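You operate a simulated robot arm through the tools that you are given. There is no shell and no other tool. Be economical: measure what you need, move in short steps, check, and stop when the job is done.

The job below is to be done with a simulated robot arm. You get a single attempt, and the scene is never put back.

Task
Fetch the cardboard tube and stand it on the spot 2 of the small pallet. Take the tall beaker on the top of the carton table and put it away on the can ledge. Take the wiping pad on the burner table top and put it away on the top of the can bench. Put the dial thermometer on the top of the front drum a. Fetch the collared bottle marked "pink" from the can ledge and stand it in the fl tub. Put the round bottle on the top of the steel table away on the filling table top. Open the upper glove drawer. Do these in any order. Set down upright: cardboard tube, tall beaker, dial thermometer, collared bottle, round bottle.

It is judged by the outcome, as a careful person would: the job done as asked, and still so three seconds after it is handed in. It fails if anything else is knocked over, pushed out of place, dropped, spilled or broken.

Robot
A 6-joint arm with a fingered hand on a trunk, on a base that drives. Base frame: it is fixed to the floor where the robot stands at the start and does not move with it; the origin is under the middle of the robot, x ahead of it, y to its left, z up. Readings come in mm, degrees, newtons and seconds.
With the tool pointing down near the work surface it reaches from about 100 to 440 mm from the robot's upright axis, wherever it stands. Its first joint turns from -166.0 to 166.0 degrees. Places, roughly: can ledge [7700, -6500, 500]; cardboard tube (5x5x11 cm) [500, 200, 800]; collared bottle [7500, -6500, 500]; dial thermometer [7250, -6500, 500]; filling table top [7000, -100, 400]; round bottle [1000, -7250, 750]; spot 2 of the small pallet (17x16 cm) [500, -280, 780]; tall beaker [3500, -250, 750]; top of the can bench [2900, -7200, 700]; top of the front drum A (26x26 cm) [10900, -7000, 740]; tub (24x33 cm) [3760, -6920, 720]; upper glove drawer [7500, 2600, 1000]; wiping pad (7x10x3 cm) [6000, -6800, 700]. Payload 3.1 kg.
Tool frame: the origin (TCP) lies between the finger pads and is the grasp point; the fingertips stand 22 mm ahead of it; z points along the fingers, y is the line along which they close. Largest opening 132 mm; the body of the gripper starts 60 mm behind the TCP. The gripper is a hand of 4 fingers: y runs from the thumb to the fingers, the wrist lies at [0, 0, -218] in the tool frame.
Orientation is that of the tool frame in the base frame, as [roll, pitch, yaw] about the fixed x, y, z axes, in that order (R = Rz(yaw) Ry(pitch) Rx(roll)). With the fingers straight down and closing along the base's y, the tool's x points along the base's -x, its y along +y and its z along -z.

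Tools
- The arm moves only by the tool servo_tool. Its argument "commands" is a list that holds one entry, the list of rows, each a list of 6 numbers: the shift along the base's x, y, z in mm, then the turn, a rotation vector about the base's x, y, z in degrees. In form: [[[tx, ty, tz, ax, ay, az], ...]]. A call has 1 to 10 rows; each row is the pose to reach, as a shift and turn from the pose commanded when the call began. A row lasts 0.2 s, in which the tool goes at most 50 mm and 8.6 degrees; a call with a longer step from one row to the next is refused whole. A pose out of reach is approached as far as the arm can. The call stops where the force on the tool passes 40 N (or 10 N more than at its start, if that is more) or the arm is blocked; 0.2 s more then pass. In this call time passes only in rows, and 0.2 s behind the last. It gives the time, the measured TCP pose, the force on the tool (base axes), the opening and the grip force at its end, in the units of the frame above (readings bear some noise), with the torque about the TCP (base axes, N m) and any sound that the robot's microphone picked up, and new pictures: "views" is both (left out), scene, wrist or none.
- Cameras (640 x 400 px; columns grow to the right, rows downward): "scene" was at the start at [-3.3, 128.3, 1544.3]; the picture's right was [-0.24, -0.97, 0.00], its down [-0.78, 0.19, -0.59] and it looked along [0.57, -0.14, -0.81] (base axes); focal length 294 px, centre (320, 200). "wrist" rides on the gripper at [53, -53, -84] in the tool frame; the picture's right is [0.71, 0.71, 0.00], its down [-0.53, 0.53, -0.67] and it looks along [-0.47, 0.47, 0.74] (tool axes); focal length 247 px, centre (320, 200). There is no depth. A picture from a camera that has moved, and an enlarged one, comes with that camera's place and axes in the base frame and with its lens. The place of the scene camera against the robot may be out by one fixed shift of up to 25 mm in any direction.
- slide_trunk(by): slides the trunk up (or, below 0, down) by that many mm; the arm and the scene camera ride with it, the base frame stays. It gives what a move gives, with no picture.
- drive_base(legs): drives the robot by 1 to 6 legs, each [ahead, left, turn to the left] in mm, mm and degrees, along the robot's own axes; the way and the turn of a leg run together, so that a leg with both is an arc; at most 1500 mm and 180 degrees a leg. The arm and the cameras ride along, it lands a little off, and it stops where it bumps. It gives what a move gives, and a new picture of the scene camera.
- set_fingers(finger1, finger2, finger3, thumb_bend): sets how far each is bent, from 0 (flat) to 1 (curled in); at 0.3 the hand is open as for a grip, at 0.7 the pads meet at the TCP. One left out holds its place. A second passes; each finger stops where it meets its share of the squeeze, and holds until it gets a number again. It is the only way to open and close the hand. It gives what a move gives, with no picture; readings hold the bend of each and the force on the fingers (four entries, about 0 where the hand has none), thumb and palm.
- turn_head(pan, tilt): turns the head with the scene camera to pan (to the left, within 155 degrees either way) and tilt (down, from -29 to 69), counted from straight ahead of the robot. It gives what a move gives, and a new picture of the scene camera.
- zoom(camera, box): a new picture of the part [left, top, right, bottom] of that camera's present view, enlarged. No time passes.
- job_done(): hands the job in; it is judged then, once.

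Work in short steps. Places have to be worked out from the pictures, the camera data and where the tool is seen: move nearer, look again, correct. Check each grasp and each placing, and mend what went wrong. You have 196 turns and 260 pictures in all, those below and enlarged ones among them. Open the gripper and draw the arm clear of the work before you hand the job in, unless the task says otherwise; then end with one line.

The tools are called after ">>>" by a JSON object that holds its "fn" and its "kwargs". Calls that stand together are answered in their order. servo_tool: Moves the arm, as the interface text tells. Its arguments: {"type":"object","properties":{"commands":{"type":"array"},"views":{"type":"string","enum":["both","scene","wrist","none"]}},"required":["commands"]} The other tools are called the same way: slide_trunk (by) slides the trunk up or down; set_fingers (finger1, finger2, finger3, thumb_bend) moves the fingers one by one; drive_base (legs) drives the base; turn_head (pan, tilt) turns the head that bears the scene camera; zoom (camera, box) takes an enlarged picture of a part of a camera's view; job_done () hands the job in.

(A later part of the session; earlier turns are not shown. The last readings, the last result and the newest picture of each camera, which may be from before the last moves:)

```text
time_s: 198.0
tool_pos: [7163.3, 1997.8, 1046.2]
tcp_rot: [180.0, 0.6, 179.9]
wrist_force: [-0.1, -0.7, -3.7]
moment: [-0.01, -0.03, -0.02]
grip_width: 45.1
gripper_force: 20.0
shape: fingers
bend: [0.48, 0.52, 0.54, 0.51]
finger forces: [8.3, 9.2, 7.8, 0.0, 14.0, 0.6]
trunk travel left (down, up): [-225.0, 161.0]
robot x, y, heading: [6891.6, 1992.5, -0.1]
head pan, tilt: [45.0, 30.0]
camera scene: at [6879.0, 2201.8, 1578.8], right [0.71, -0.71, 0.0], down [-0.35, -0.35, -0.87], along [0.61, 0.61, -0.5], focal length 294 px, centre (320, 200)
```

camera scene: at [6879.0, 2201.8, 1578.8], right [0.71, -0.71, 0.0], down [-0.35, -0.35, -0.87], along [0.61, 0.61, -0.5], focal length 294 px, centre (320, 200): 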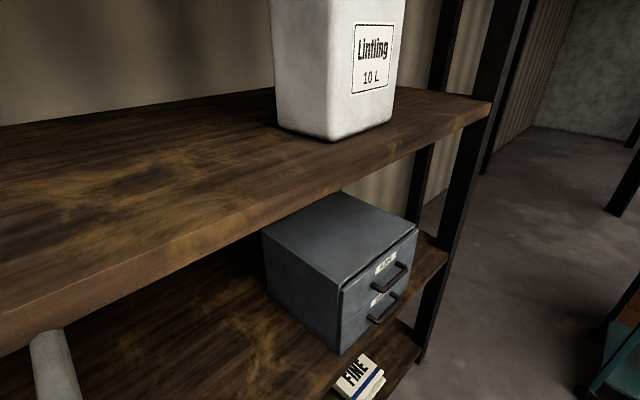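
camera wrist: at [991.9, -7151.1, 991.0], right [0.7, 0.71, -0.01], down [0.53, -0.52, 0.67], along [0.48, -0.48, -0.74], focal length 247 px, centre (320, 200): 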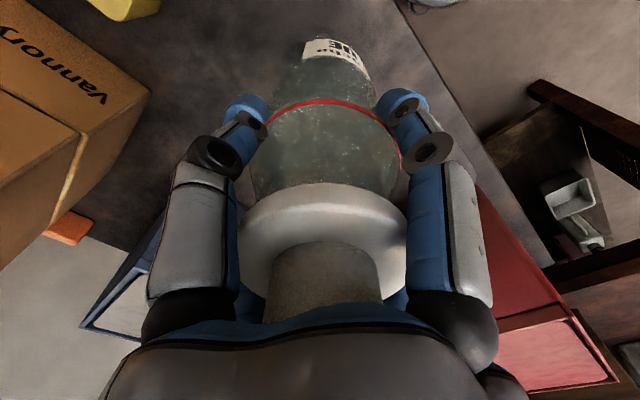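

The filling table is the low one with the yellow ring, near (6950, -120), reachable from the +x side. I drive to (7700, 990), turn around to face it, then slide alongside.

>>> {"fn": "drive_base", "kwargs": {"legs": [[800, 0, 0], [0, -1000, 0], [0, 0, 180], [0, 950, 0]]}}

>>> {"fn": "turn_head", "kwargs": {"pan": 0, "tilt": 45}}

```text
time_s: 218.9
tool_pos: [7424.2, 43.7, 1046.7]
tcp_rot: [-179.9, 0.5, 0.9]
wrist_force: [0.0, -0.3, -3.8]
moment: [-0.04, 0.03, 0.01]
grip_width: 44.9
gripper_force: 19.4
shape: fingers
bend: [0.48, 0.52, 0.54, 0.52]
finger forces: [8.1, 9.2, 7.6, 0.1, 13.8, 0.5]
trunk travel left (down, up): [-225.0, 161.0]
robot x, y, heading: [7695.3, 54.1, -179.0]
head pan, tilt: [45.0, 30.0]
camera scene: at [7683.6, -159.5, 1578.7], right [-0.72, 0.7, 0.0], down [0.35, 0.36, -0.87], along [-0.6, -0.62, -0.5], focal length 294 px, centre (320, 200)
```

scene: 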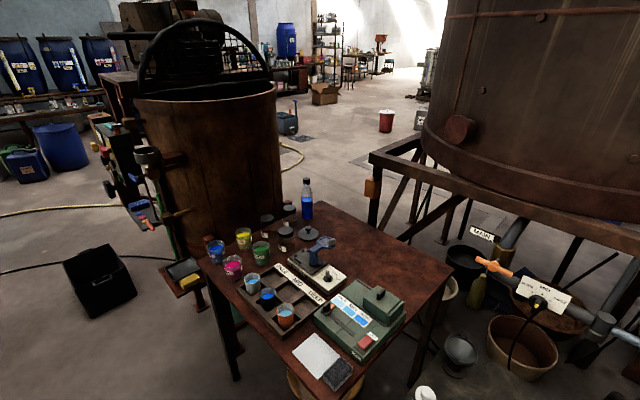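

```text
time_s: 220.0
tool_pos: [7425.6, 43.9, 1046.3]
tcp_rot: [179.9, 0.6, 0.9]
wrist_force: [0.6, -0.1, -4.1]
moment: [-0.04, 0.03, -0.03]
grip_width: 44.8
gripper_force: 19.9
shape: fingers
bend: [0.48, 0.52, 0.54, 0.52]
finger forces: [8.2, 9.2, 7.6, 0.1, 13.9, 0.4]
trunk travel left (down, up): [-225.0, 161.0]
robot x, y, heading: [7698.6, 53.1, -179.3]
head pan, tilt: [0.0, 45.0]
camera scene: at [7665.2, -95.3, 1556.2], right [-0.02, 1.0, 0.0], down [0.71, 0.01, -0.71], along [-0.71, -0.01, -0.71], focal length 294 px, centre (320, 200)
```

scene: 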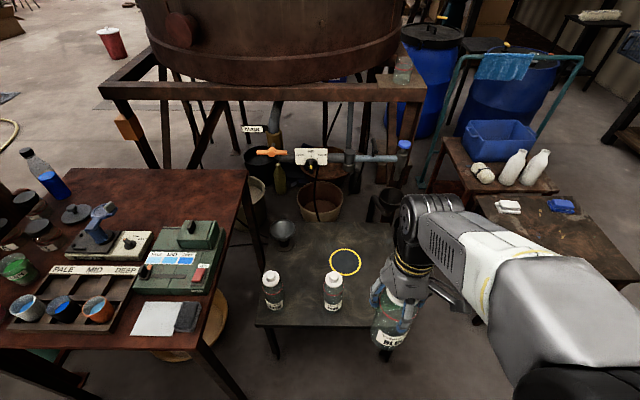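

Table top z≈470 with two bottles near its front edge and free room at about (7110, 110). I drive 165 ahead and 66 right, then extend the arm over the spot.

>>> {"fn": "drive_base", "kwargs": {"legs": [[165, -66, -1]]}}

>>> {"fn": "servo_tool", "kwargs": {"commands": [[[-40, 0, 0, 0, 0, 0], [-80, 0, 0, 0, 0, 0], [-120, 0, 0, 0, 0, 0], [-148, 0, -30, 0, 0, 0]]], "views": "wrist"}}

>>> {"fn": "turn_head", "kwargs": {"pan": -10, "tilt": 60}}

```text
time_s: 221.5
tool_pos: [7258.4, 114.7, 1047.4]
tcp_rot: [179.9, 0.4, -0.1]
wrist_force: [0.6, 0.4, -4.3]
moment: [0.0, -0.01, 0.0]
grip_width: 44.7
gripper_force: 20.1
shape: fingers
bend: [0.48, 0.52, 0.54, 0.52]
finger forces: [8.3, 9.2, 7.8, 0.1, 14.0, 0.5]
trunk travel left (down, up): [-225.0, 161.0]
robot x, y, heading: [7533.4, 118.8, 179.8]
head pan, tilt: [0.0, 45.0]
camera scene: at [7495.1, -28.9, 1556.2], right [0.0, 1.0, 0.0], down [0.71, 0.0, -0.71], along [-0.71, 0.0, -0.71], focal length 294 px, centre (320, 200)
```

scene: 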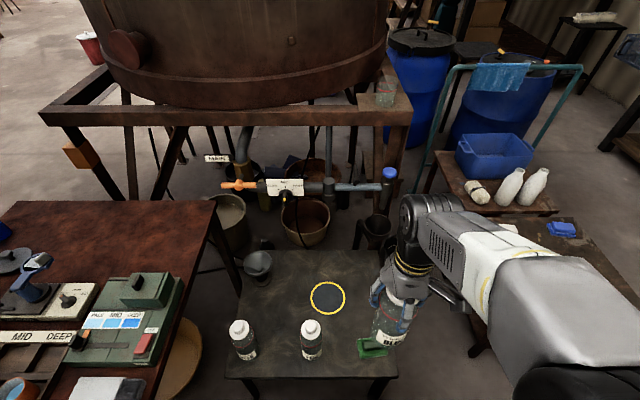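

```text
time_s: 222.5
tool_pos: [7111.0, 114.8, 1015.9]
tcp_rot: [-179.9, 0.5, -0.1]
wrist_force: [-0.2, -0.3, -3.8]
moment: [-0.03, 0.02, 0.0]
grip_width: 44.8
gripper_force: 20.4
shape: fingers
bend: [0.48, 0.52, 0.54, 0.52]
finger forces: [8.4, 9.4, 7.7, 0.1, 14.1, 0.5]
trunk travel left (down, up): [-225.0, 161.0]
robot x, y, heading: [7532.4, 120.2, 179.7]
head pan, tilt: [0.0, 45.0]
camera wrist: at [7162.6, 168.7, 1098.7], right [0.71, -0.71, -0.01], down [-0.52, -0.53, 0.67], along [-0.48, -0.47, -0.74], focal length 247 px, centre (320, 200)
```

wrist: 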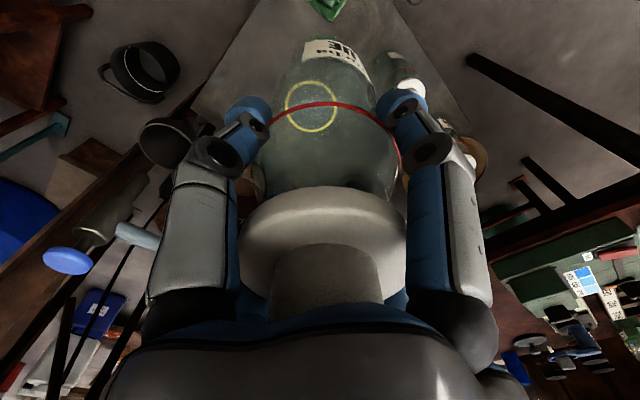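

```text
time_s: 223.3
tool_pos: [7110.7, 114.1, 1016.2]
tcp_rot: [179.9, 0.5, -0.2]
wrist_force: [-0.2, 0.5, -4.4]
moment: [0.0, 0.02, 0.01]
grip_width: 44.9
gripper_force: 20.2
shape: fingers
bend: [0.48, 0.52, 0.54, 0.52]
finger forces: [8.3, 9.5, 7.8, 0.0, 14.1, 0.4]
trunk travel left (down, up): [-225.0, 161.0]
robot x, y, heading: [7531.1, 120.1, 179.9]
head pan, tilt: [-10.0, 60.0]
camera scene: at [7511.9, -18.0, 1536.7], right [0.18, 0.98, 0.0], down [0.85, -0.15, -0.5], along [-0.49, 0.09, -0.87], focal length 294 px, centre (320, 200)
```

scene: 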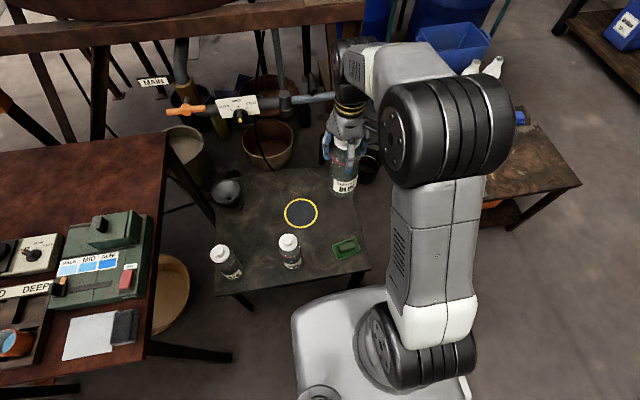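

A green tray lies where I meant to set the bottle, so I choose the free spot (7080, -175) between and behind the two bottles. I drive 230 left and 25 ahead, still high above the table.

>>> {"fn": "drive_base", "kwargs": {"legs": [[0, 230, 0], [25, 0, 0]]}}

>>> {"fn": "servo_tool", "kwargs": {"commands": [[[-3, -30, -40, 0, 0, 0], [-5, -58, -75, 0, 0, 0], [-5, -58, -100, 0, 0, 0]]], "views": "both"}}

```text
time_s: 225.4
tool_pos: [7085.5, -115.9, 1015.0]
tcp_rot: [180.0, 0.5, 0.0]
wrist_force: [-0.5, -0.3, -4.0]
moment: [0.03, 0.0, -0.01]
grip_width: 44.8
gripper_force: 20.2
shape: fingers
bend: [0.48, 0.52, 0.54, 0.52]
finger forces: [8.4, 9.4, 7.8, 0.0, 14.2, 0.5]
trunk travel left (down, up): [-225.0, 161.0]
robot x, y, heading: [7507.8, -113.4, 179.7]
head pan, tilt: [-10.0, 60.0]
camera scene: at [7485.6, -249.1, 1536.7], right [0.18, 0.98, 0.0], down [0.85, -0.15, -0.5], along [-0.49, 0.09, -0.87], focal length 294 px, centre (320, 200)
```

scene: 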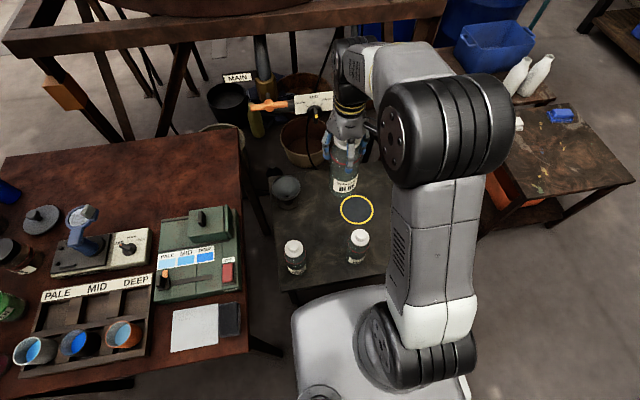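

```text
time_s: 226.2
tool_pos: [7081.2, -176.2, 915.7]
tcp_rot: [-180.0, 0.5, -0.2]
wrist_force: [0.4, 0.7, -4.1]
moment: [-0.02, 0.02, 0.01]
grip_width: 44.5
gripper_force: 20.3
shape: fingers
bend: [0.48, 0.52, 0.54, 0.52]
finger forces: [8.4, 9.4, 7.7, 0.0, 14.2, 0.5]
trunk travel left (down, up): [-225.0, 161.0]
robot x, y, heading: [7514.3, -109.4, 179.6]
head pan, tilt: [-10.0, 60.0]
camera scene: at [7486.9, -248.9, 1536.7], right [0.18, 0.98, 0.0], down [0.85, -0.15, -0.5], along [-0.49, 0.09, -0.87], focal length 294 px, centre (320, 200)
camera wrist: at [7134.4, -121.5, 998.8], right [0.71, -0.71, -0.01], down [-0.52, -0.53, 0.67], along [-0.48, -0.47, -0.74], focal length 247 px, centre (320, 200)
```

scene: 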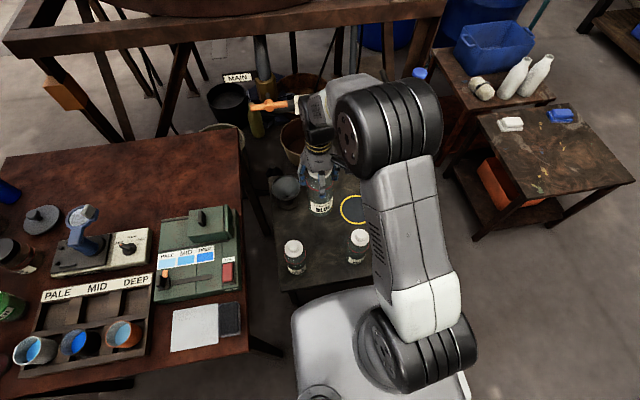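
wrist: 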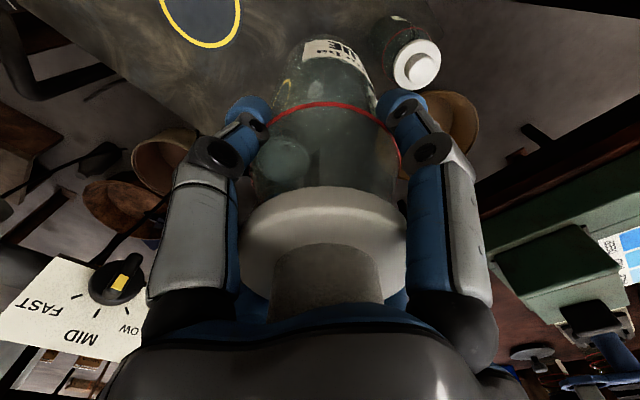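

Position is good: the spot below is free. I descend to about z≈690 in the servo and check.

>>> {"fn": "servo_tool", "kwargs": {"commands": [[[0, 0, -45, 0, 0, 0], [0, 0, -90, 0, 0, 0], [0, 0, -135, 0, 0, 0], [0, 0, -180, 0, 0, 0], [0, 0, -220, 0, 0, 0]]], "views": "both"}}

```text
time_s: 227.4
tool_pos: [7080.1, -174.8, 694.4]
tcp_rot: [179.9, 0.5, -0.1]
wrist_force: [-0.3, 0.3, -3.9]
moment: [-0.03, 0.0, -0.01]
grip_width: 44.5
gripper_force: 20.3
shape: fingers
bend: [0.48, 0.52, 0.54, 0.52]
finger forces: [8.3, 9.5, 7.7, 0.0, 13.8, 0.4]
trunk travel left (down, up): [-225.0, 161.0]
robot x, y, heading: [7508.2, -114.0, 179.7]
head pan, tilt: [-10.0, 60.0]
camera scene: at [7486.5, -249.2, 1536.6], right [0.17, 0.98, 0.0], down [0.85, -0.15, -0.5], along [-0.49, 0.09, -0.87], focal length 294 px, centre (320, 200)
camera wrist: at [7134.3, -121.0, 778.8], right [0.71, -0.71, -0.01], down [-0.52, -0.53, 0.67], along [-0.48, -0.47, -0.74], focal length 247 px, centre (320, 200)
```

scene: 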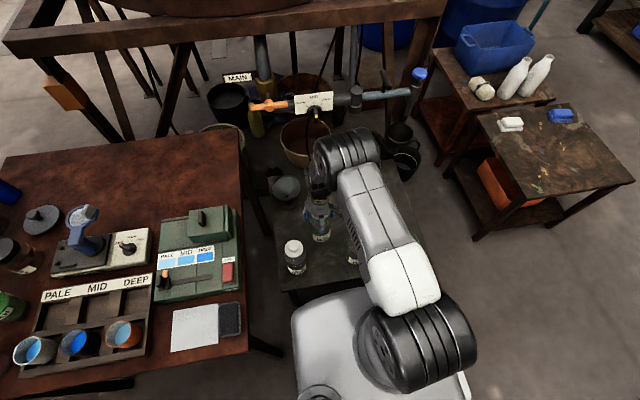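
wrist: 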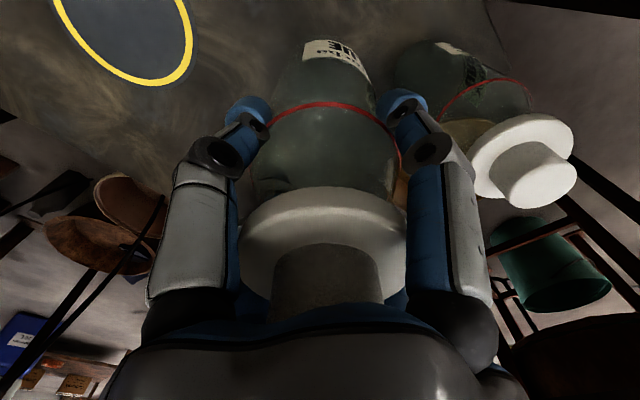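

The neighbour's cap is near z≈640, so the table is nearer z≈410–420. I continue down 70 mm, then slow steps.

>>> {"fn": "servo_tool", "kwargs": {"commands": [[[0, 0, -30, 0, 0, 0], [0, 0, -60, 0, 0, 0], [0, 0, -70, 0, 0, 0], [0, 0, -76, 0, 0, 0], [0, 0, -82, 0, 0, 0]]], "views": "both"}}

```text
time_s: 228.7
tool_pos: [7080.2, -174.9, 614.5]
tcp_rot: [180.0, 0.5, 0.0]
wrist_force: [0.0, 0.1, -4.0]
moment: [-0.04, 0.04, 0.04]
grip_width: 44.7
gripper_force: 19.8
shape: fingers
bend: [0.48, 0.52, 0.54, 0.52]
finger forces: [8.1, 9.7, 7.6, 0.1, 13.6, 0.4]
trunk travel left (down, up): [-225.0, 161.0]
robot x, y, heading: [7506.5, -112.9, 180.0]
head pan, tilt: [-10.0, 60.0]
camera scene: at [7487.0, -249.2, 1536.7], right [0.17, 0.98, 0.0], down [0.85, -0.15, -0.5], along [-0.49, 0.09, -0.87], focal length 294 px, centre (320, 200)
camera wrist: at [7134.1, -120.9, 697.7], right [0.71, -0.71, -0.01], down [-0.52, -0.53, 0.67], along [-0.48, -0.47, -0.74], focal length 247 px, centre (320, 200)
```

scene: 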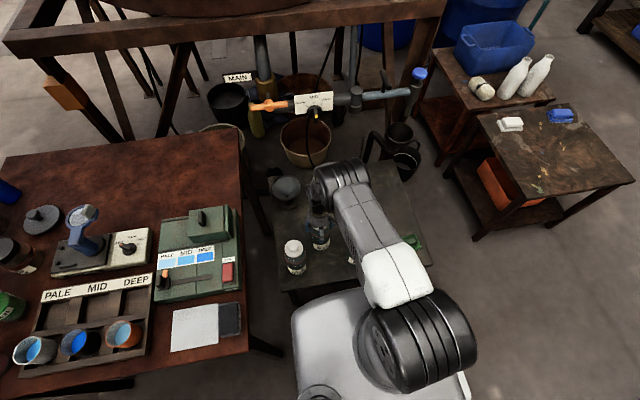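
wrist: 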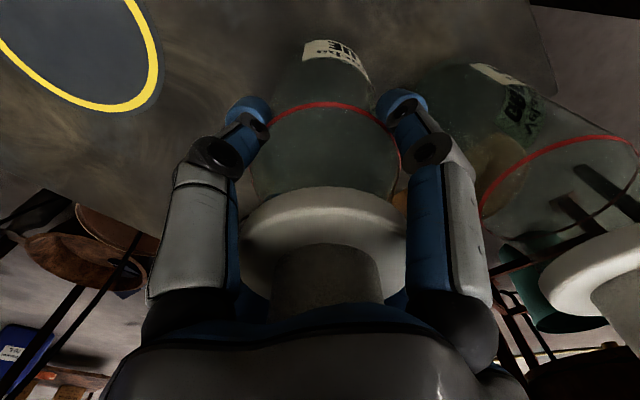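

No contact yet at 614. I continue down in small steps.

>>> {"fn": "servo_tool", "kwargs": {"commands": [[[0, 0, -4, 0, 0, 0], [0, 0, -8, 0, 0, 0], [0, 0, -12, 0, 0, 0], [0, 0, -16, 0, 0, 0], [0, 0, -19, 0, 0, 0]]], "views": "none"}}

```text
time_s: 229.5
tool_pos: [7077.6, -174.6, 606.6]
tcp_rot: [-180.0, 1.0, 0.0]
wrist_force: [7.6, 2.0, 32.9]
moment: [0.17, -0.47, -0.05]
grip_width: 44.8
gripper_force: 25.1
shape: fingers
bend: [0.47, 0.52, 0.54, 0.52]
finger forces: [10.1, 9.8, 7.9, 0.0, 14.4, 8.1]
trunk travel left (down, up): [-225.0, 161.0]
robot x, y, heading: [7505.9, -111.0, 179.9]
head pan, tilt: [-10.0, 60.0]
stopped in row 4: the force on the tool passed its limit at 46 N (the readings are from after the stop); the commanded pose is now the measured one
```

Contact. I ease up slightly, release in two steps, and rise.

>>> {"fn": "servo_tool", "kwargs": {"commands": [[[0, 0, 2, 0, 0, 0]]], "views": "none"}}

>>> {"fn": "set_fingers", "kwargs": {"finger1": 0.42, "finger2": 0.44, "finger3": 0.44, "thumb_bend": 0.44}}

>>> {"fn": "set_fingers", "kwargs": {"finger1": 0.3, "finger2": 0.3, "finger3": 0.3, "thumb_bend": 0.3}}

>>> {"fn": "servo_tool", "kwargs": {"commands": [[[0, 0, 10, 0, 0, 0], [0, 0, 30, 0, 0, 0], [0, 0, 70, 0, 0, 0], [0, 0, 115, 0, 0, 0], [0, 0, 160, 0, 0, 0]]], "views": "wrist"}}

```text
time_s: 229.9
tool_pos: [7079.2, -174.8, 606.5]
tcp_rot: [-180.0, 1.0, -0.1]
wrist_force: [5.9, 2.1, 20.7]
moment: [0.09, -0.28, -0.01]
grip_width: 44.9
gripper_force: 23.7
shape: fingers
bend: [0.47, 0.52, 0.54, 0.52]
finger forces: [9.1, 10.0, 8.9, 0.0, 14.4, 4.3]
trunk travel left (down, up): [-225.0, 161.0]
robot x, y, heading: [7509.8, -112.6, 179.8]
head pan, tilt: [-10.0, 60.0]
```

```text
time_s: 230.9
tool_pos: [7076.8, -174.3, 607.1]
tcp_rot: [180.0, 0.9, -0.1]
wrist_force: [2.0, 0.4, 10.7]
moment: [0.02, 0.06, 0.01]
grip_width: 57.1
gripper_force: 5.3
shape: fingers
bend: [0.42, 0.44, 0.44, 0.44]
finger forces: [0.0, 0.0, 0.1, 0.1, 0.0, 10.4]
trunk travel left (down, up): [-225.0, 161.0]
robot x, y, heading: [7509.1, -107.5, 179.9]
head pan, tilt: [-10.0, 60.0]
```

```text
time_s: 231.9
tool_pos: [7077.7, -174.8, 607.0]
tcp_rot: [-179.9, 0.9, -0.1]
wrist_force: [1.8, 0.8, 9.7]
moment: [-0.04, 0.06, -0.01]
grip_width: 87.4
gripper_force: 4.7
shape: fingers
bend: [0.3, 0.3, 0.3, 0.3]
finger forces: [0.0, 0.0, 0.1, 0.1, 0.1, 10.0]
trunk travel left (down, up): [-225.0, 161.0]
robot x, y, heading: [7510.2, -113.0, 179.8]
head pan, tilt: [-10.0, 60.0]
```

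```text
time_s: 233.1
tool_pos: [7077.5, -174.7, 766.1]
tcp_rot: [-180.0, 0.9, -0.1]
wrist_force: [-0.4, -0.4, 0.0]
moment: [-0.01, 0.03, 0.02]
grip_width: 87.4
gripper_force: 0.1
shape: fingers
bend: [0.3, 0.3, 0.3, 0.3]
finger forces: [0.0, 0.0, 0.1, 0.0, 0.1, 0.0]
trunk travel left (down, up): [-225.0, 161.0]
robot x, y, heading: [7511.2, -112.6, 179.6]
head pan, tilt: [-10.0, 60.0]
camera wrist: at [7131.7, -119.8, 850.0], right [0.71, -0.71, -0.01], down [-0.52, -0.53, 0.68], along [-0.48, -0.47, -0.74], focal length 247 px, centre (320, 200)
```

wrist: 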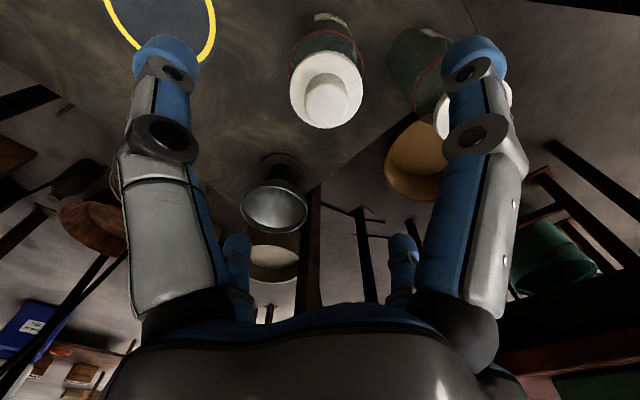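

The round bottle stands on the filling table. Next, the drawer unit nearby (face at y≈2520, x≈7455). I raise and retract the arm, back off, turn to +y and drive to it.

>>> {"fn": "servo_tool", "kwargs": {"commands": [[[0, 0, 45, 0, 0, 0], [0, 0, 90, 0, 0, 0], [0, 0, 135, 0, 0, 0], [0, 0, 180, 0, 0, 0], [30, 10, 210, 0, 0, 0], [70, 20, 220, 0, 0, 0], [115, 30, 220, 0, 0, 0]]], "views": "none"}}

>>> {"fn": "drive_base", "kwargs": {"legs": [[-350, 0, 0], [0, 0, -90], [1000, 250, 0], [950, 165, 0]]}}

>>> {"fn": "turn_head", "kwargs": {"pan": -15, "tilt": 45}}

```text
time_s: 234.7
tool_pos: [7194.6, -144.4, 986.5]
tcp_rot: [180.0, 0.9, -0.1]
wrist_force: [0.2, 0.1, -0.2]
moment: [-0.04, 0.0, 0.02]
grip_width: 87.6
gripper_force: 0.0
shape: fingers
bend: [0.3, 0.3, 0.3, 0.3]
finger forces: [0.0, 0.1, 0.0, 0.1, 0.0, 0.0]
trunk travel left (down, up): [-225.0, 161.0]
robot x, y, heading: [7509.7, -112.5, 179.8]
head pan, tilt: [-10.0, 60.0]
```

```text
time_s: 250.4
tool_pos: [7396.5, 2159.9, 986.2]
tcp_rot: [180.0, 0.8, -89.9]
wrist_force: [-0.2, 0.5, -0.7]
moment: [0.02, -0.02, 0.0]
grip_width: 87.6
gripper_force: 0.0
shape: fingers
bend: [0.3, 0.3, 0.3, 0.3]
finger forces: [0.0, 0.1, 0.0, 0.1, 0.0, 0.0]
trunk travel left (down, up): [-225.0, 161.0]
robot x, y, heading: [7433.5, 1845.7, 90.4]
head pan, tilt: [-10.0, 60.0]
camera scene: at [7280.4, 1848.7, 1536.7], right [0.99, -0.17, 0.0], down [-0.15, -0.85, -0.5], along [0.09, 0.49, -0.87], focal length 294 px, centre (320, 200)
```

scene: 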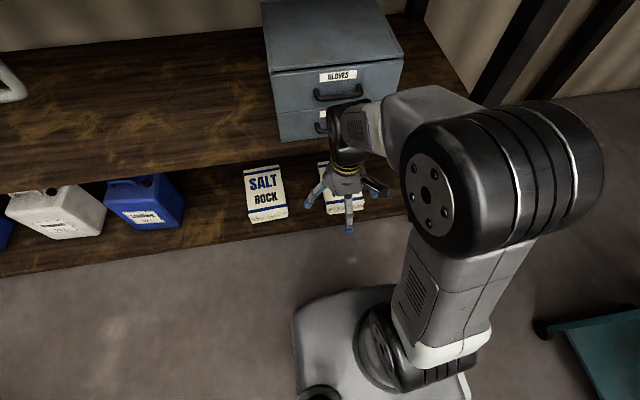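

```text
time_s: 251.2
tool_pos: [7396.6, 2160.1, 986.3]
tcp_rot: [-180.0, 0.8, -89.8]
wrist_force: [0.1, -0.5, -1.2]
moment: [-0.02, 0.04, -0.01]
grip_width: 87.7
gripper_force: 0.2
shape: fingers
bend: [0.3, 0.3, 0.3, 0.3]
finger forces: [0.0, 0.1, 0.0, 0.0, 0.1, 0.0]
trunk travel left (down, up): [-225.0, 161.0]
robot x, y, heading: [7431.7, 1846.7, 90.4]
head pan, tilt: [-15.0, 45.0]
camera scene: at [7289.8, 1861.1, 1556.1], right [0.97, -0.26, 0.0], down [-0.18, -0.68, -0.71], along [0.18, 0.68, -0.71], focal length 294 px, centre (320, 200)
```

scene: 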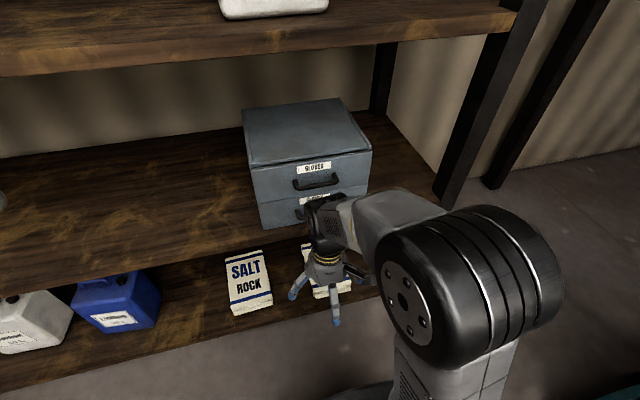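

The handle bar is near (7440, 2490, 980). I tilt the hand to point at it horizontally (with a 45° roll so two fingers pass above and two below the bar), moving ahead as it turns.

>>> {"fn": "servo_tool", "kwargs": {"commands": [[[4, 20, 0, 7.08, -2.93, 2.93], [8, 40, 0, 14.15, -5.86, 5.86], [12, 60, 0, 21.23, -8.8, 8.8], [16, 80, 0, 28.3, -11.72, 11.72], [20, 100, 0, 35.4, -14.65, 14.65], [24, 120, 0, 42.5, -17.6, 17.6], [28, 140, 0, 49.5, -20.5, 20.5], [32, 160, 0, 56.6, -23.45, 23.45], [36, 180, 0, 63.7, -26.4, 26.4], [40, 200, 0, 70.8, -29.3, 29.3]]], "views": "none"}}

>>> {"fn": "servo_tool", "kwargs": {"commands": [[[2, 5, 0, 7.08, -2.93, 2.93], [4, 10, 0, 14.15, -5.86, 5.86]]], "views": "both"}}

```text
time_s: 253.4
tool_pos: [7405.4, 2360.4, 987.7]
tcp_rot: [-110.8, 48.0, -21.4]
wrist_force: [0.0, 0.1, 0.1]
moment: [-0.02, -0.02, -0.04]
grip_width: 87.7
gripper_force: 0.0
shape: fingers
bend: [0.3, 0.3, 0.3, 0.3]
finger forces: [0.0, 0.0, 0.0, 0.1, 0.0, 0.1]
out of reach, approached as far as the arm can: row 9, 10
trunk travel left (down, up): [-225.0, 161.0]
robot x, y, heading: [7431.3, 1845.9, 90.4]
head pan, tilt: [-15.0, 45.0]
```

```text
time_s: 254.0
tool_pos: [7360.3, 2358.9, 989.7]
tcp_rot: [-89.0, 44.8, -0.2]
wrist_force: [-0.1, -0.1, 0.2]
moment: [-0.01, 0.0, 0.0]
grip_width: 87.6
gripper_force: 0.1
shape: fingers
bend: [0.3, 0.3, 0.3, 0.3]
finger forces: [0.0, 0.0, 0.1, 0.0, 0.0, 0.1]
out of reach, approached as far as the arm can: row 1, 2
trunk travel left (down, up): [-225.0, 161.0]
robot x, y, heading: [7431.6, 1844.5, 90.0]
head pan, tilt: [-15.0, 45.0]
camera scene: at [7289.8, 1861.4, 1556.1], right [0.97, -0.26, 0.0], down [-0.18, -0.68, -0.71], along [0.18, 0.68, -0.71], focal length 294 px, centre (320, 200)
camera wrist: at [7432.8, 2274.5, 989.5], right [0.0, 0.01, -1.0], down [-0.75, -0.66, -0.01], along [-0.66, 0.75, 0.01], focal length 247 px, centre (320, 200)
```

scene: 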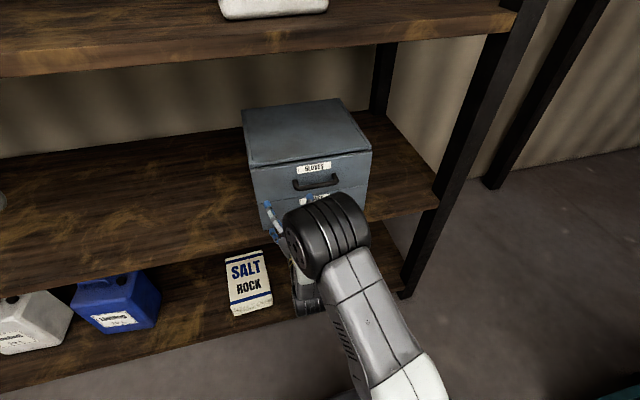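
wrist: 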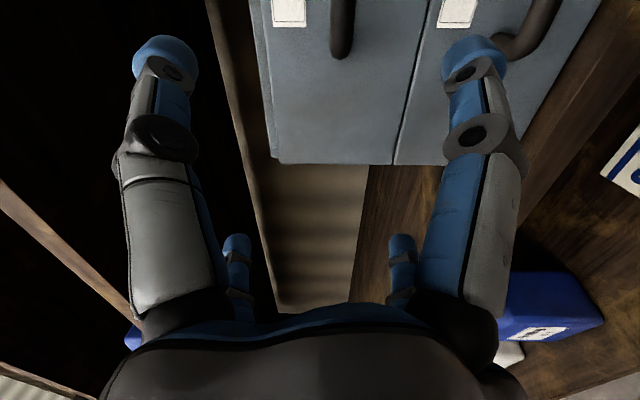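

The hand now points at the cabinet but sits off to x=7360 (reach limit). I try the commanded pose drawn back 70 mm to see whether it becomes reachable.

>>> {"fn": "servo_tool", "kwargs": {"commands": [[[0, -35, -5, 0, 0, 0], [0, -70, -12, 0, 0, 0]]], "views": "scene"}}

```text
time_s: 254.6
tool_pos: [7360.2, 2288.1, 979.7]
tcp_rot: [-89.1, 44.7, 1.3]
wrist_force: [0.5, 0.1, -0.4]
moment: [0.0, 0.01, -0.02]
grip_width: 87.9
gripper_force: 0.1
shape: fingers
bend: [0.3, 0.3, 0.3, 0.3]
finger forces: [0.0, 0.0, 0.0, 0.0, 0.0, 0.0]
trunk travel left (down, up): [-225.0, 161.0]
robot x, y, heading: [7430.7, 1845.3, 90.3]
head pan, tilt: [-15.0, 45.0]
camera scene: at [7289.3, 1860.9, 1556.1], right [0.97, -0.26, 0.0], down [-0.18, -0.68, -0.71], along [0.18, 0.68, -0.71], focal length 294 px, centre (320, 200)
```

scene: 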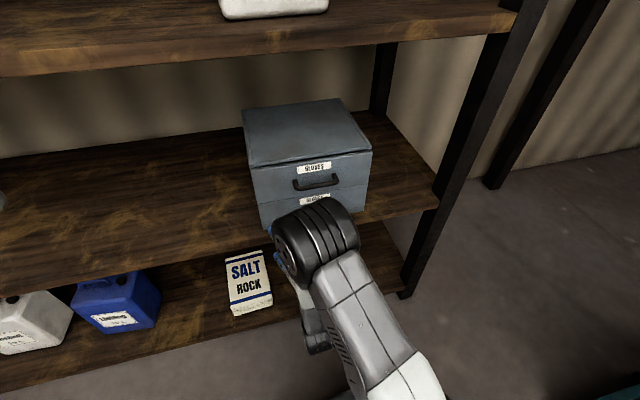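

This pose is fine and commanded = measured. I now shift to x≈7440 at this standoff.

>>> {"fn": "servo_tool", "kwargs": {"commands": [[[25, 0, 0, 0, 0, 0], [50, 0, -3, 0, 0, 0], [80, 0, -6, 0, 0, -1]]], "views": "wrist"}}

```text
time_s: 255.4
tool_pos: [7385.6, 2274.7, 971.6]
tcp_rot: [-89.0, 44.8, -0.5]
wrist_force: [-0.7, -0.1, -0.1]
moment: [-0.01, -0.03, 0.01]
grip_width: 87.6
gripper_force: 0.2
shape: fingers
bend: [0.3, 0.3, 0.3, 0.3]
finger forces: [0.0, 0.0, 0.0, 0.0, 0.0, 0.1]
out of reach, approached as far as the arm can: row 1, 2, 3
trunk travel left (down, up): [-225.0, 161.0]
robot x, y, heading: [7430.4, 1844.8, 90.1]
head pan, tilt: [-15.0, 45.0]
camera wrist: at [7458.1, 2192.1, 971.5], right [0.0, 0.01, -1.0], down [-0.76, -0.65, -0.01], along [-0.65, 0.76, 0.01], focal length 247 px, centre (320, 200)
```

wrist: 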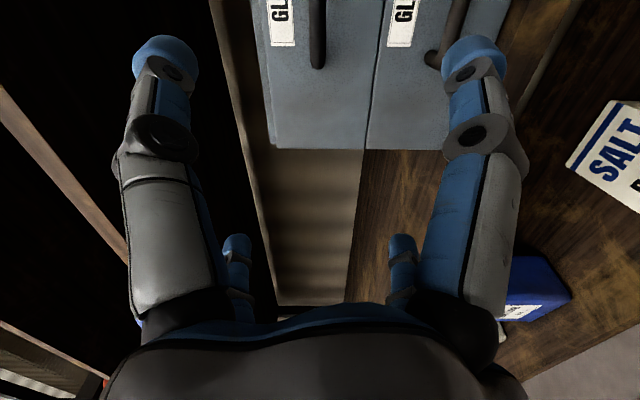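

The bar's left end is at x≈7393, z≈973. The arm can't go further right here, so I use the base: 62 right, then 190 ahead.

>>> {"fn": "drive_base", "kwargs": {"legs": [[0, -62, 0], [185, 0, 0]]}}

>>> {"fn": "zoom", "kwargs": {"camera": "wrist", "box": [0, 0, 640, 400]}}

```text
time_s: 257.5
tool_pos: [7446.7, 2461.7, 971.9]
tcp_rot: [-89.3, 44.8, -0.5]
wrist_force: [0.3, 0.2, 0.0]
moment: [0.04, 0.04, -0.02]
grip_width: 87.7
gripper_force: 0.1
shape: fingers
bend: [0.3, 0.3, 0.3, 0.3]
finger forces: [0.1, 0.0, 0.1, 0.1, 0.0, 0.0]
trunk travel left (down, up): [-225.0, 161.0]
robot x, y, heading: [7494.1, 2027.5, 90.2]
head pan, tilt: [-15.0, 45.0]
camera scene: at [7351.9, 2047.5, 1556.1], right [0.97, -0.26, 0.0], down [-0.18, -0.68, -0.71], along [0.18, 0.68, -0.71], focal length 294 px, centre (320, 200)
```

scene: 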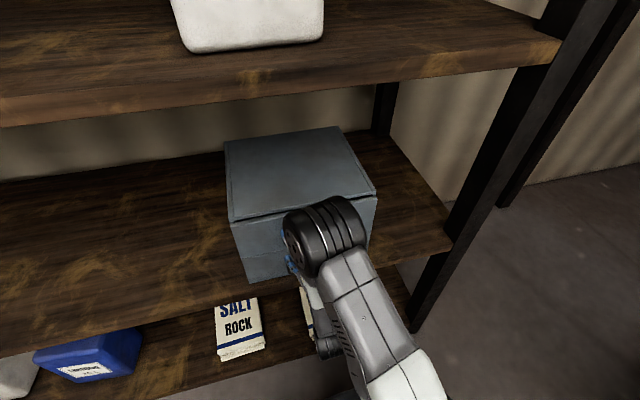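

```text
1.00 times, centred on (320, 200) of wrist (not enlarged: the box is as wide or as high as the picture)
camera zoom: at [7520.0, 2377.6, 971.1], right [0.0, 0.01, -1.0], down [-0.76, -0.65, -0.01], along [-0.65, 0.76, 0.01], focal length 247 px, centre (320, 200)
```

zoom: 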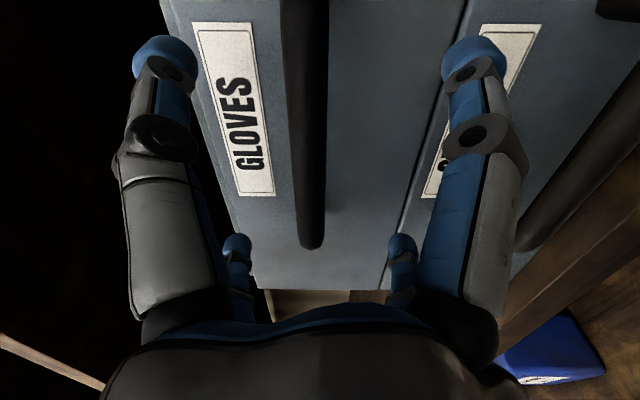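

The bar is at about y≈2482, z≈978. I move 22 mm ahead and 6 mm up to enclose it.

>>> {"fn": "servo_tool", "kwargs": {"commands": [[[0, 12, 6, 0, 0, 0], [0, 24, 6, 0, 0, 0]]], "views": "wrist"}}

```text
time_s: 258.1
tool_pos: [7442.0, 2484.0, 978.3]
tcp_rot: [-89.1, 44.8, -0.7]
wrist_force: [-0.2, -0.6, 0.2]
moment: [-0.01, -0.01, 0.03]
grip_width: 87.6
gripper_force: 0.0
shape: fingers
bend: [0.3, 0.3, 0.3, 0.3]
finger forces: [0.0, 0.0, 0.1, 0.1, 0.0, 0.0]
out of reach, approached as far as the arm can: row 2
trunk travel left (down, up): [-225.0, 161.0]
robot x, y, heading: [7495.6, 2028.9, 90.2]
head pan, tilt: [-15.0, 45.0]
camera wrist: at [7514.5, 2399.3, 977.6], right [0.0, 0.01, -1.0], down [-0.76, -0.65, -0.01], along [-0.65, 0.76, 0.01], focal length 247 px, centre (320, 200)
```

wrist: 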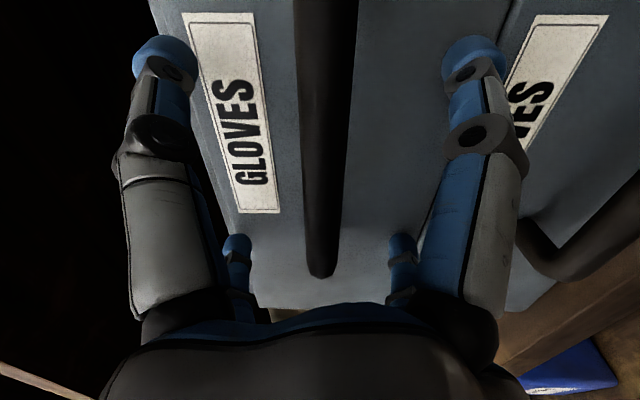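

The bar is centred between the fingers. I close the hand on it.

>>> {"fn": "set_fingers", "kwargs": {"finger1": 0.68, "finger2": 0.68, "finger3": 0.68, "thumb_bend": 0.68}}

>>> {"fn": "zoom", "kwargs": {"camera": "wrist", "box": [0, 0, 640, 400]}}

```text
time_s: 259.1
tool_pos: [7443.1, 2485.3, 977.9]
tcp_rot: [-89.1, 44.8, -0.8]
wrist_force: [-0.3, -1.1, -0.6]
moment: [0.0, 0.03, 0.05]
grip_width: 0.0
gripper_force: 0.2
shape: fingers
bend: [0.68, 0.68, 0.68, 0.68]
finger forces: [0.0, 0.0, 0.0, 0.1, 0.0, 0.0]
trunk travel left (down, up): [-225.0, 161.0]
robot x, y, heading: [7492.8, 2029.1, 90.0]
head pan, tilt: [-15.0, 45.0]
```

```text
1.00 times, centred on (320, 200) of wrist (not enlarged: the box is as wide or as high as the picture)
camera zoom: at [7514.7, 2399.4, 977.6], right [0.0, 0.01, -1.0], down [-0.76, -0.65, -0.01], along [-0.65, 0.76, 0.01], focal length 247 px, centre (320, 200)
```

zoom: 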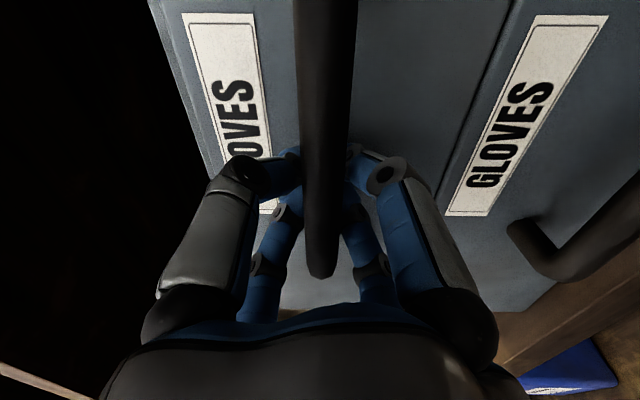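

The fingers closed behind the bar (hooked). I pull by driving the base back 60 mm and check.

>>> {"fn": "drive_base", "kwargs": {"legs": [[-60, 0, 0]]}}

>>> {"fn": "zoom", "kwargs": {"camera": "wrist", "box": [0, 0, 640, 400]}}

```text
time_s: 260.1
tool_pos: [7442.1, 2422.5, 979.5]
tcp_rot: [-88.9, 44.8, -0.6]
wrist_force: [0.1, 0.2, -1.0]
moment: [0.01, -0.01, 0.03]
grip_width: 0.1
gripper_force: 0.0
shape: fingers
bend: [0.68, 0.68, 0.68, 0.68]
finger forces: [0.1, 0.1, 0.0, 0.0, 0.0, 0.0]
trunk travel left (down, up): [-225.0, 161.0]
robot x, y, heading: [7498.1, 1968.4, 90.2]
head pan, tilt: [-15.0, 45.0]
camera scene: at [7352.1, 1983.8, 1556.2], right [0.97, -0.26, 0.0], down [-0.18, -0.68, -0.71], along [0.18, 0.68, -0.71], focal length 294 px, centre (320, 200)
```

scene: 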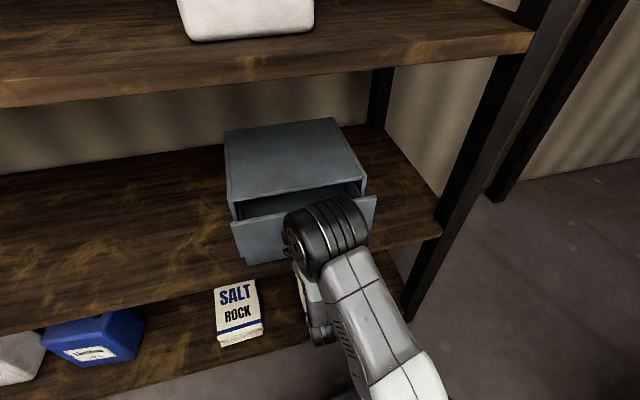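

```text
1.00 times, centred on (320, 200) of wrist (not enlarged: the box is as wide or as high as the picture)
camera zoom: at [7514.6, 2338.2, 978.3], right [0.0, 0.01, -1.0], down [-0.76, -0.65, -0.01], along [-0.65, 0.76, 0.01], focal length 247 px, centre (320, 200)
```

zoom: 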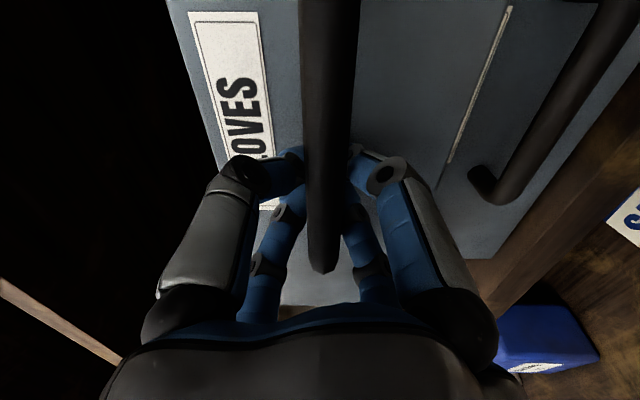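

The drawer is opening. I pull on, 110 mm more, in two legs.

>>> {"fn": "drive_base", "kwargs": {"legs": [[-60, 0, 0], [-50, 0, 0]]}}

```text
time_s: 261.5
tool_pos: [7442.4, 2313.0, 980.3]
tcp_rot: [-88.8, 44.8, -0.6]
wrist_force: [-0.1, 1.0, -0.1]
moment: [-0.01, -0.03, -0.02]
grip_width: 0.0
gripper_force: 0.2
shape: fingers
bend: [0.68, 0.68, 0.68, 0.68]
finger forces: [0.6, 0.3, 0.0, 0.0, 0.0, 0.0]
trunk travel left (down, up): [-225.0, 161.0]
robot x, y, heading: [7495.3, 1862.0, 90.4]
head pan, tilt: [-15.0, 45.0]
camera scene: at [7352.5, 1873.4, 1556.2], right [0.97, -0.26, 0.0], down [-0.18, -0.68, -0.71], along [0.18, 0.69, -0.71], focal length 294 px, centre (320, 200)
```

scene: 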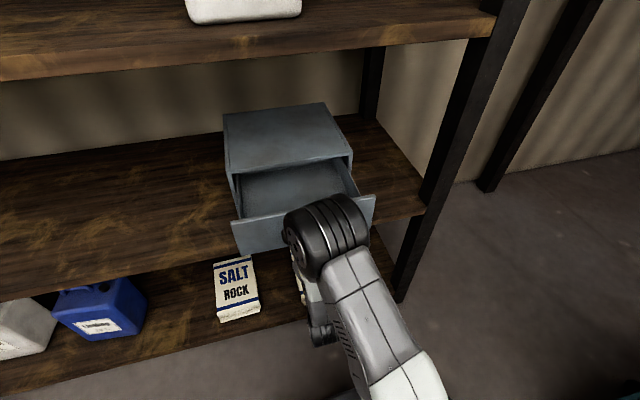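

Open about 170 mm. I pull 40 mm more to see if it still moves freely.

>>> {"fn": "drive_base", "kwargs": {"legs": [[-40, 0, 0]]}}

```text
time_s: 262.4
tool_pos: [7441.6, 2273.9, 980.4]
tcp_rot: [-88.8, 44.8, -0.4]
wrist_force: [0.1, -0.6, 0.4]
moment: [0.03, 0.0, -0.02]
grip_width: 0.0
gripper_force: 0.1
shape: fingers
bend: [0.68, 0.68, 0.68, 0.68]
finger forces: [0.0, 0.0, 0.0, 0.1, 0.0, 0.0]
trunk travel left (down, up): [-225.0, 161.0]
robot x, y, heading: [7494.3, 1818.2, 90.2]
head pan, tilt: [-15.0, 45.0]
camera scene: at [7352.7, 1834.1, 1556.2], right [0.97, -0.26, 0.0], down [-0.18, -0.68, -0.71], along [0.18, 0.68, -0.71], focal length 294 px, centre (320, 200)
```

scene: 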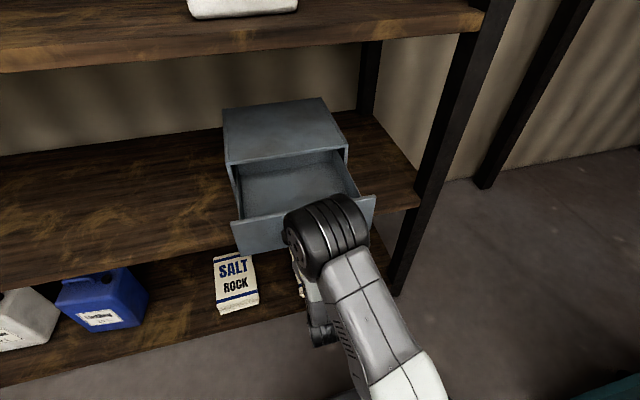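

The drawer is open ~210 mm. I open the hand, drive back 250 mm, and fold the tool back to pointing down.

>>> {"fn": "set_fingers", "kwargs": {"finger1": 0.3, "finger2": 0.3, "finger3": 0.3, "thumb_bend": 0.3}}

>>> {"fn": "drive_base", "kwargs": {"legs": [[-250, 0, 0]]}}

>>> {"fn": "servo_tool", "kwargs": {"commands": [[[0, -12, 5, -7.08, 2.93, -2.93], [0, -24, 10, -14.15, 5.86, -5.86], [0, -36, 15, -21.23, 8.8, -8.8], [0, -48, 20, -28.3, 11.72, -11.72], [0, -60, 25, -35.4, 14.65, -14.65], [0, -72, 30, -42.5, 17.6, -17.6], [0, -84, 35, -49.5, 20.5, -20.5], [0, -96, 40, -56.6, 23.45, -23.45], [0, -108, 45, -63.7, 26.4, -26.4], [0, -120, 50, -70.8, 29.3, -29.3]]], "views": "none"}}

>>> {"fn": "servo_tool", "kwargs": {"commands": [[[0, -5, 5, -7.08, 2.93, -2.93], [0, -10, 10, -14.15, 5.86, -5.86]]], "views": "scene"}}

```text
time_s: 263.4
tool_pos: [7441.9, 2275.2, 978.6]
tcp_rot: [-89.0, 44.8, -0.6]
wrist_force: [0.0, -0.6, 0.7]
moment: [-0.03, 0.03, 0.03]
grip_width: 87.4
gripper_force: 0.0
shape: fingers
bend: [0.3, 0.3, 0.3, 0.3]
finger forces: [0.0, 0.0, 0.0, 0.1, 0.0, 0.0]
trunk travel left (down, up): [-225.0, 161.0]
robot x, y, heading: [7493.1, 1817.6, 90.0]
head pan, tilt: [-15.0, 45.0]
```

```text
time_s: 265.2
tool_pos: [7442.6, 2024.7, 978.9]
tcp_rot: [-89.0, 44.8, -0.5]
wrist_force: [0.4, -1.1, -0.5]
moment: [0.01, -0.01, 0.01]
grip_width: 87.5
gripper_force: 0.1
shape: fingers
bend: [0.3, 0.3, 0.3, 0.3]
finger forces: [0.1, 0.0, 0.0, 0.1, 0.0, 0.0]
trunk travel left (down, up): [-225.0, 161.0]
robot x, y, heading: [7495.3, 1569.7, 90.4]
head pan, tilt: [-15.0, 45.0]
camera scene: at [7353.8, 1584.7, 1556.2], right [0.97, -0.25, 0.0], down [-0.18, -0.68, -0.71], along [0.18, 0.68, -0.71], focal length 294 px, centre (320, 200)
```

scene: 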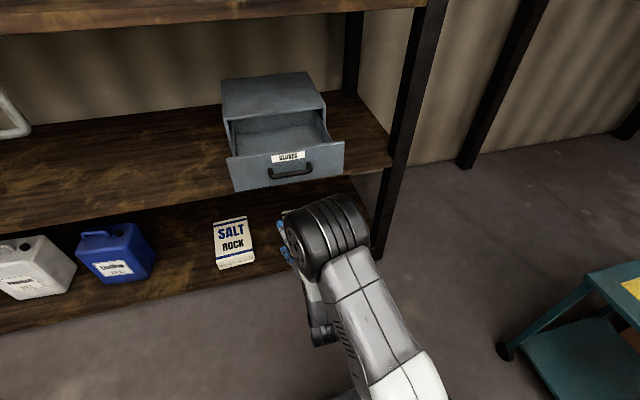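

```text
time_s: 267.4
tool_pos: [7442.8, 1905.4, 1029.1]
tcp_rot: [-171.9, 13.3, -83.2]
wrist_force: [-0.6, -0.7, 0.1]
moment: [-0.04, 0.02, 0.01]
grip_width: 87.7
gripper_force: 0.0
shape: fingers
bend: [0.3, 0.3, 0.3, 0.3]
finger forces: [0.0, 0.0, 0.0, 0.0, 0.0, 0.0]
out of reach, approached as far as the arm can: row 3
trunk travel left (down, up): [-225.0, 161.0]
robot x, y, heading: [7494.9, 1569.6, 90.4]
head pan, tilt: [-15.0, 45.0]
```

```text
time_s: 268.0
tool_pos: [7442.4, 1895.4, 1039.2]
tcp_rot: [-178.7, -0.6, -89.9]
wrist_force: [-1.0, -0.2, 1.3]
moment: [0.0, 0.01, 0.01]
grip_width: 88.0
gripper_force: 0.2
shape: fingers
bend: [0.3, 0.3, 0.3, 0.3]
finger forces: [0.0, 0.0, 0.0, 0.0, 0.1, 0.1]
trunk travel left (down, up): [-225.0, 161.0]
robot x, y, heading: [7493.5, 1570.4, 90.2]
head pan, tilt: [-15.0, 45.0]
camera scene: at [7353.9, 1586.5, 1556.2], right [0.97, -0.25, 0.0], down [-0.18, -0.68, -0.71], along [0.18, 0.68, -0.71], focal length 294 px, centre (320, 200)
```

scene: 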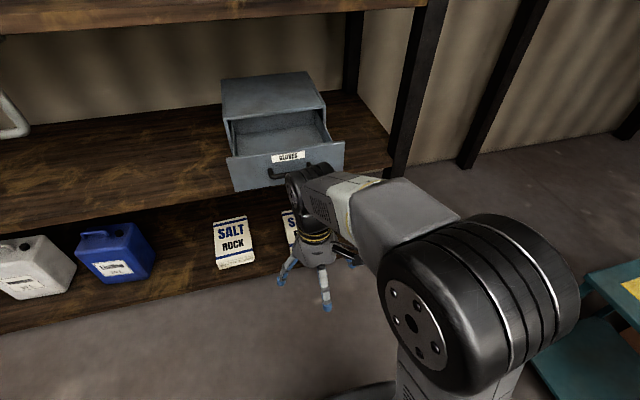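

The drawer stays open. Next the tall beaker: I go back through the aisle the way I came, with the arm held in.

>>> {"fn": "servo_tool", "kwargs": {"commands": [[[25, -40, 0, -0.6, 0, 0], [50, -80, 0, -1.3, -0.5, 0]]], "views": "none"}}

>>> {"fn": "drive_base", "kwargs": {"legs": [[0, 0, 89.8], [594, -400, 0], [1260, 0, 0], [1260, 0, 0], [0, 0, -90]]}}

```text
time_s: 268.6
tool_pos: [7494.3, 1812.6, 1039.4]
tcp_rot: [-178.2, -1.6, -89.8]
wrist_force: [-0.9, 0.3, -0.5]
moment: [0.0, 0.0, 0.0]
grip_width: 87.8
gripper_force: 0.0
shape: fingers
bend: [0.3, 0.3, 0.3, 0.3]
finger forces: [0.0, 0.0, 0.1, 0.0, 0.0, 0.0]
trunk travel left (down, up): [-225.0, 161.0]
robot x, y, heading: [7492.7, 1569.0, 90.4]
head pan, tilt: [-15.0, 45.0]
```

```text
time_s: 292.0
tool_pos: [4395.3, 2242.3, 1037.8]
tcp_rot: [-178.1, -1.7, -90.5]
wrist_force: [-0.2, 0.0, -0.5]
moment: [0.01, 0.04, 0.01]
grip_width: 87.6
gripper_force: 0.1
shape: fingers
bend: [0.3, 0.3, 0.3, 0.3]
finger forces: [0.0, 0.0, 0.0, 0.0, 0.0, 0.1]
trunk travel left (down, up): [-225.0, 161.0]
robot x, y, heading: [4393.1, 1994.4, 89.7]
head pan, tilt: [-15.0, 45.0]
camera scene: at [4252.9, 2014.2, 1556.2], right [0.96, -0.27, 0.0], down [-0.19, -0.68, -0.71], along [0.19, 0.68, -0.71], focal length 294 px, centre (320, 200)
```

scene: 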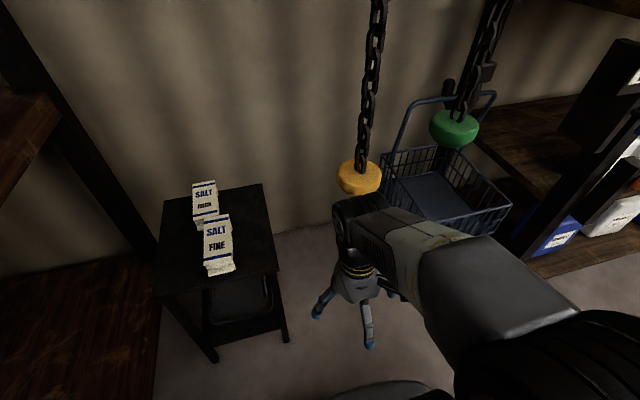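

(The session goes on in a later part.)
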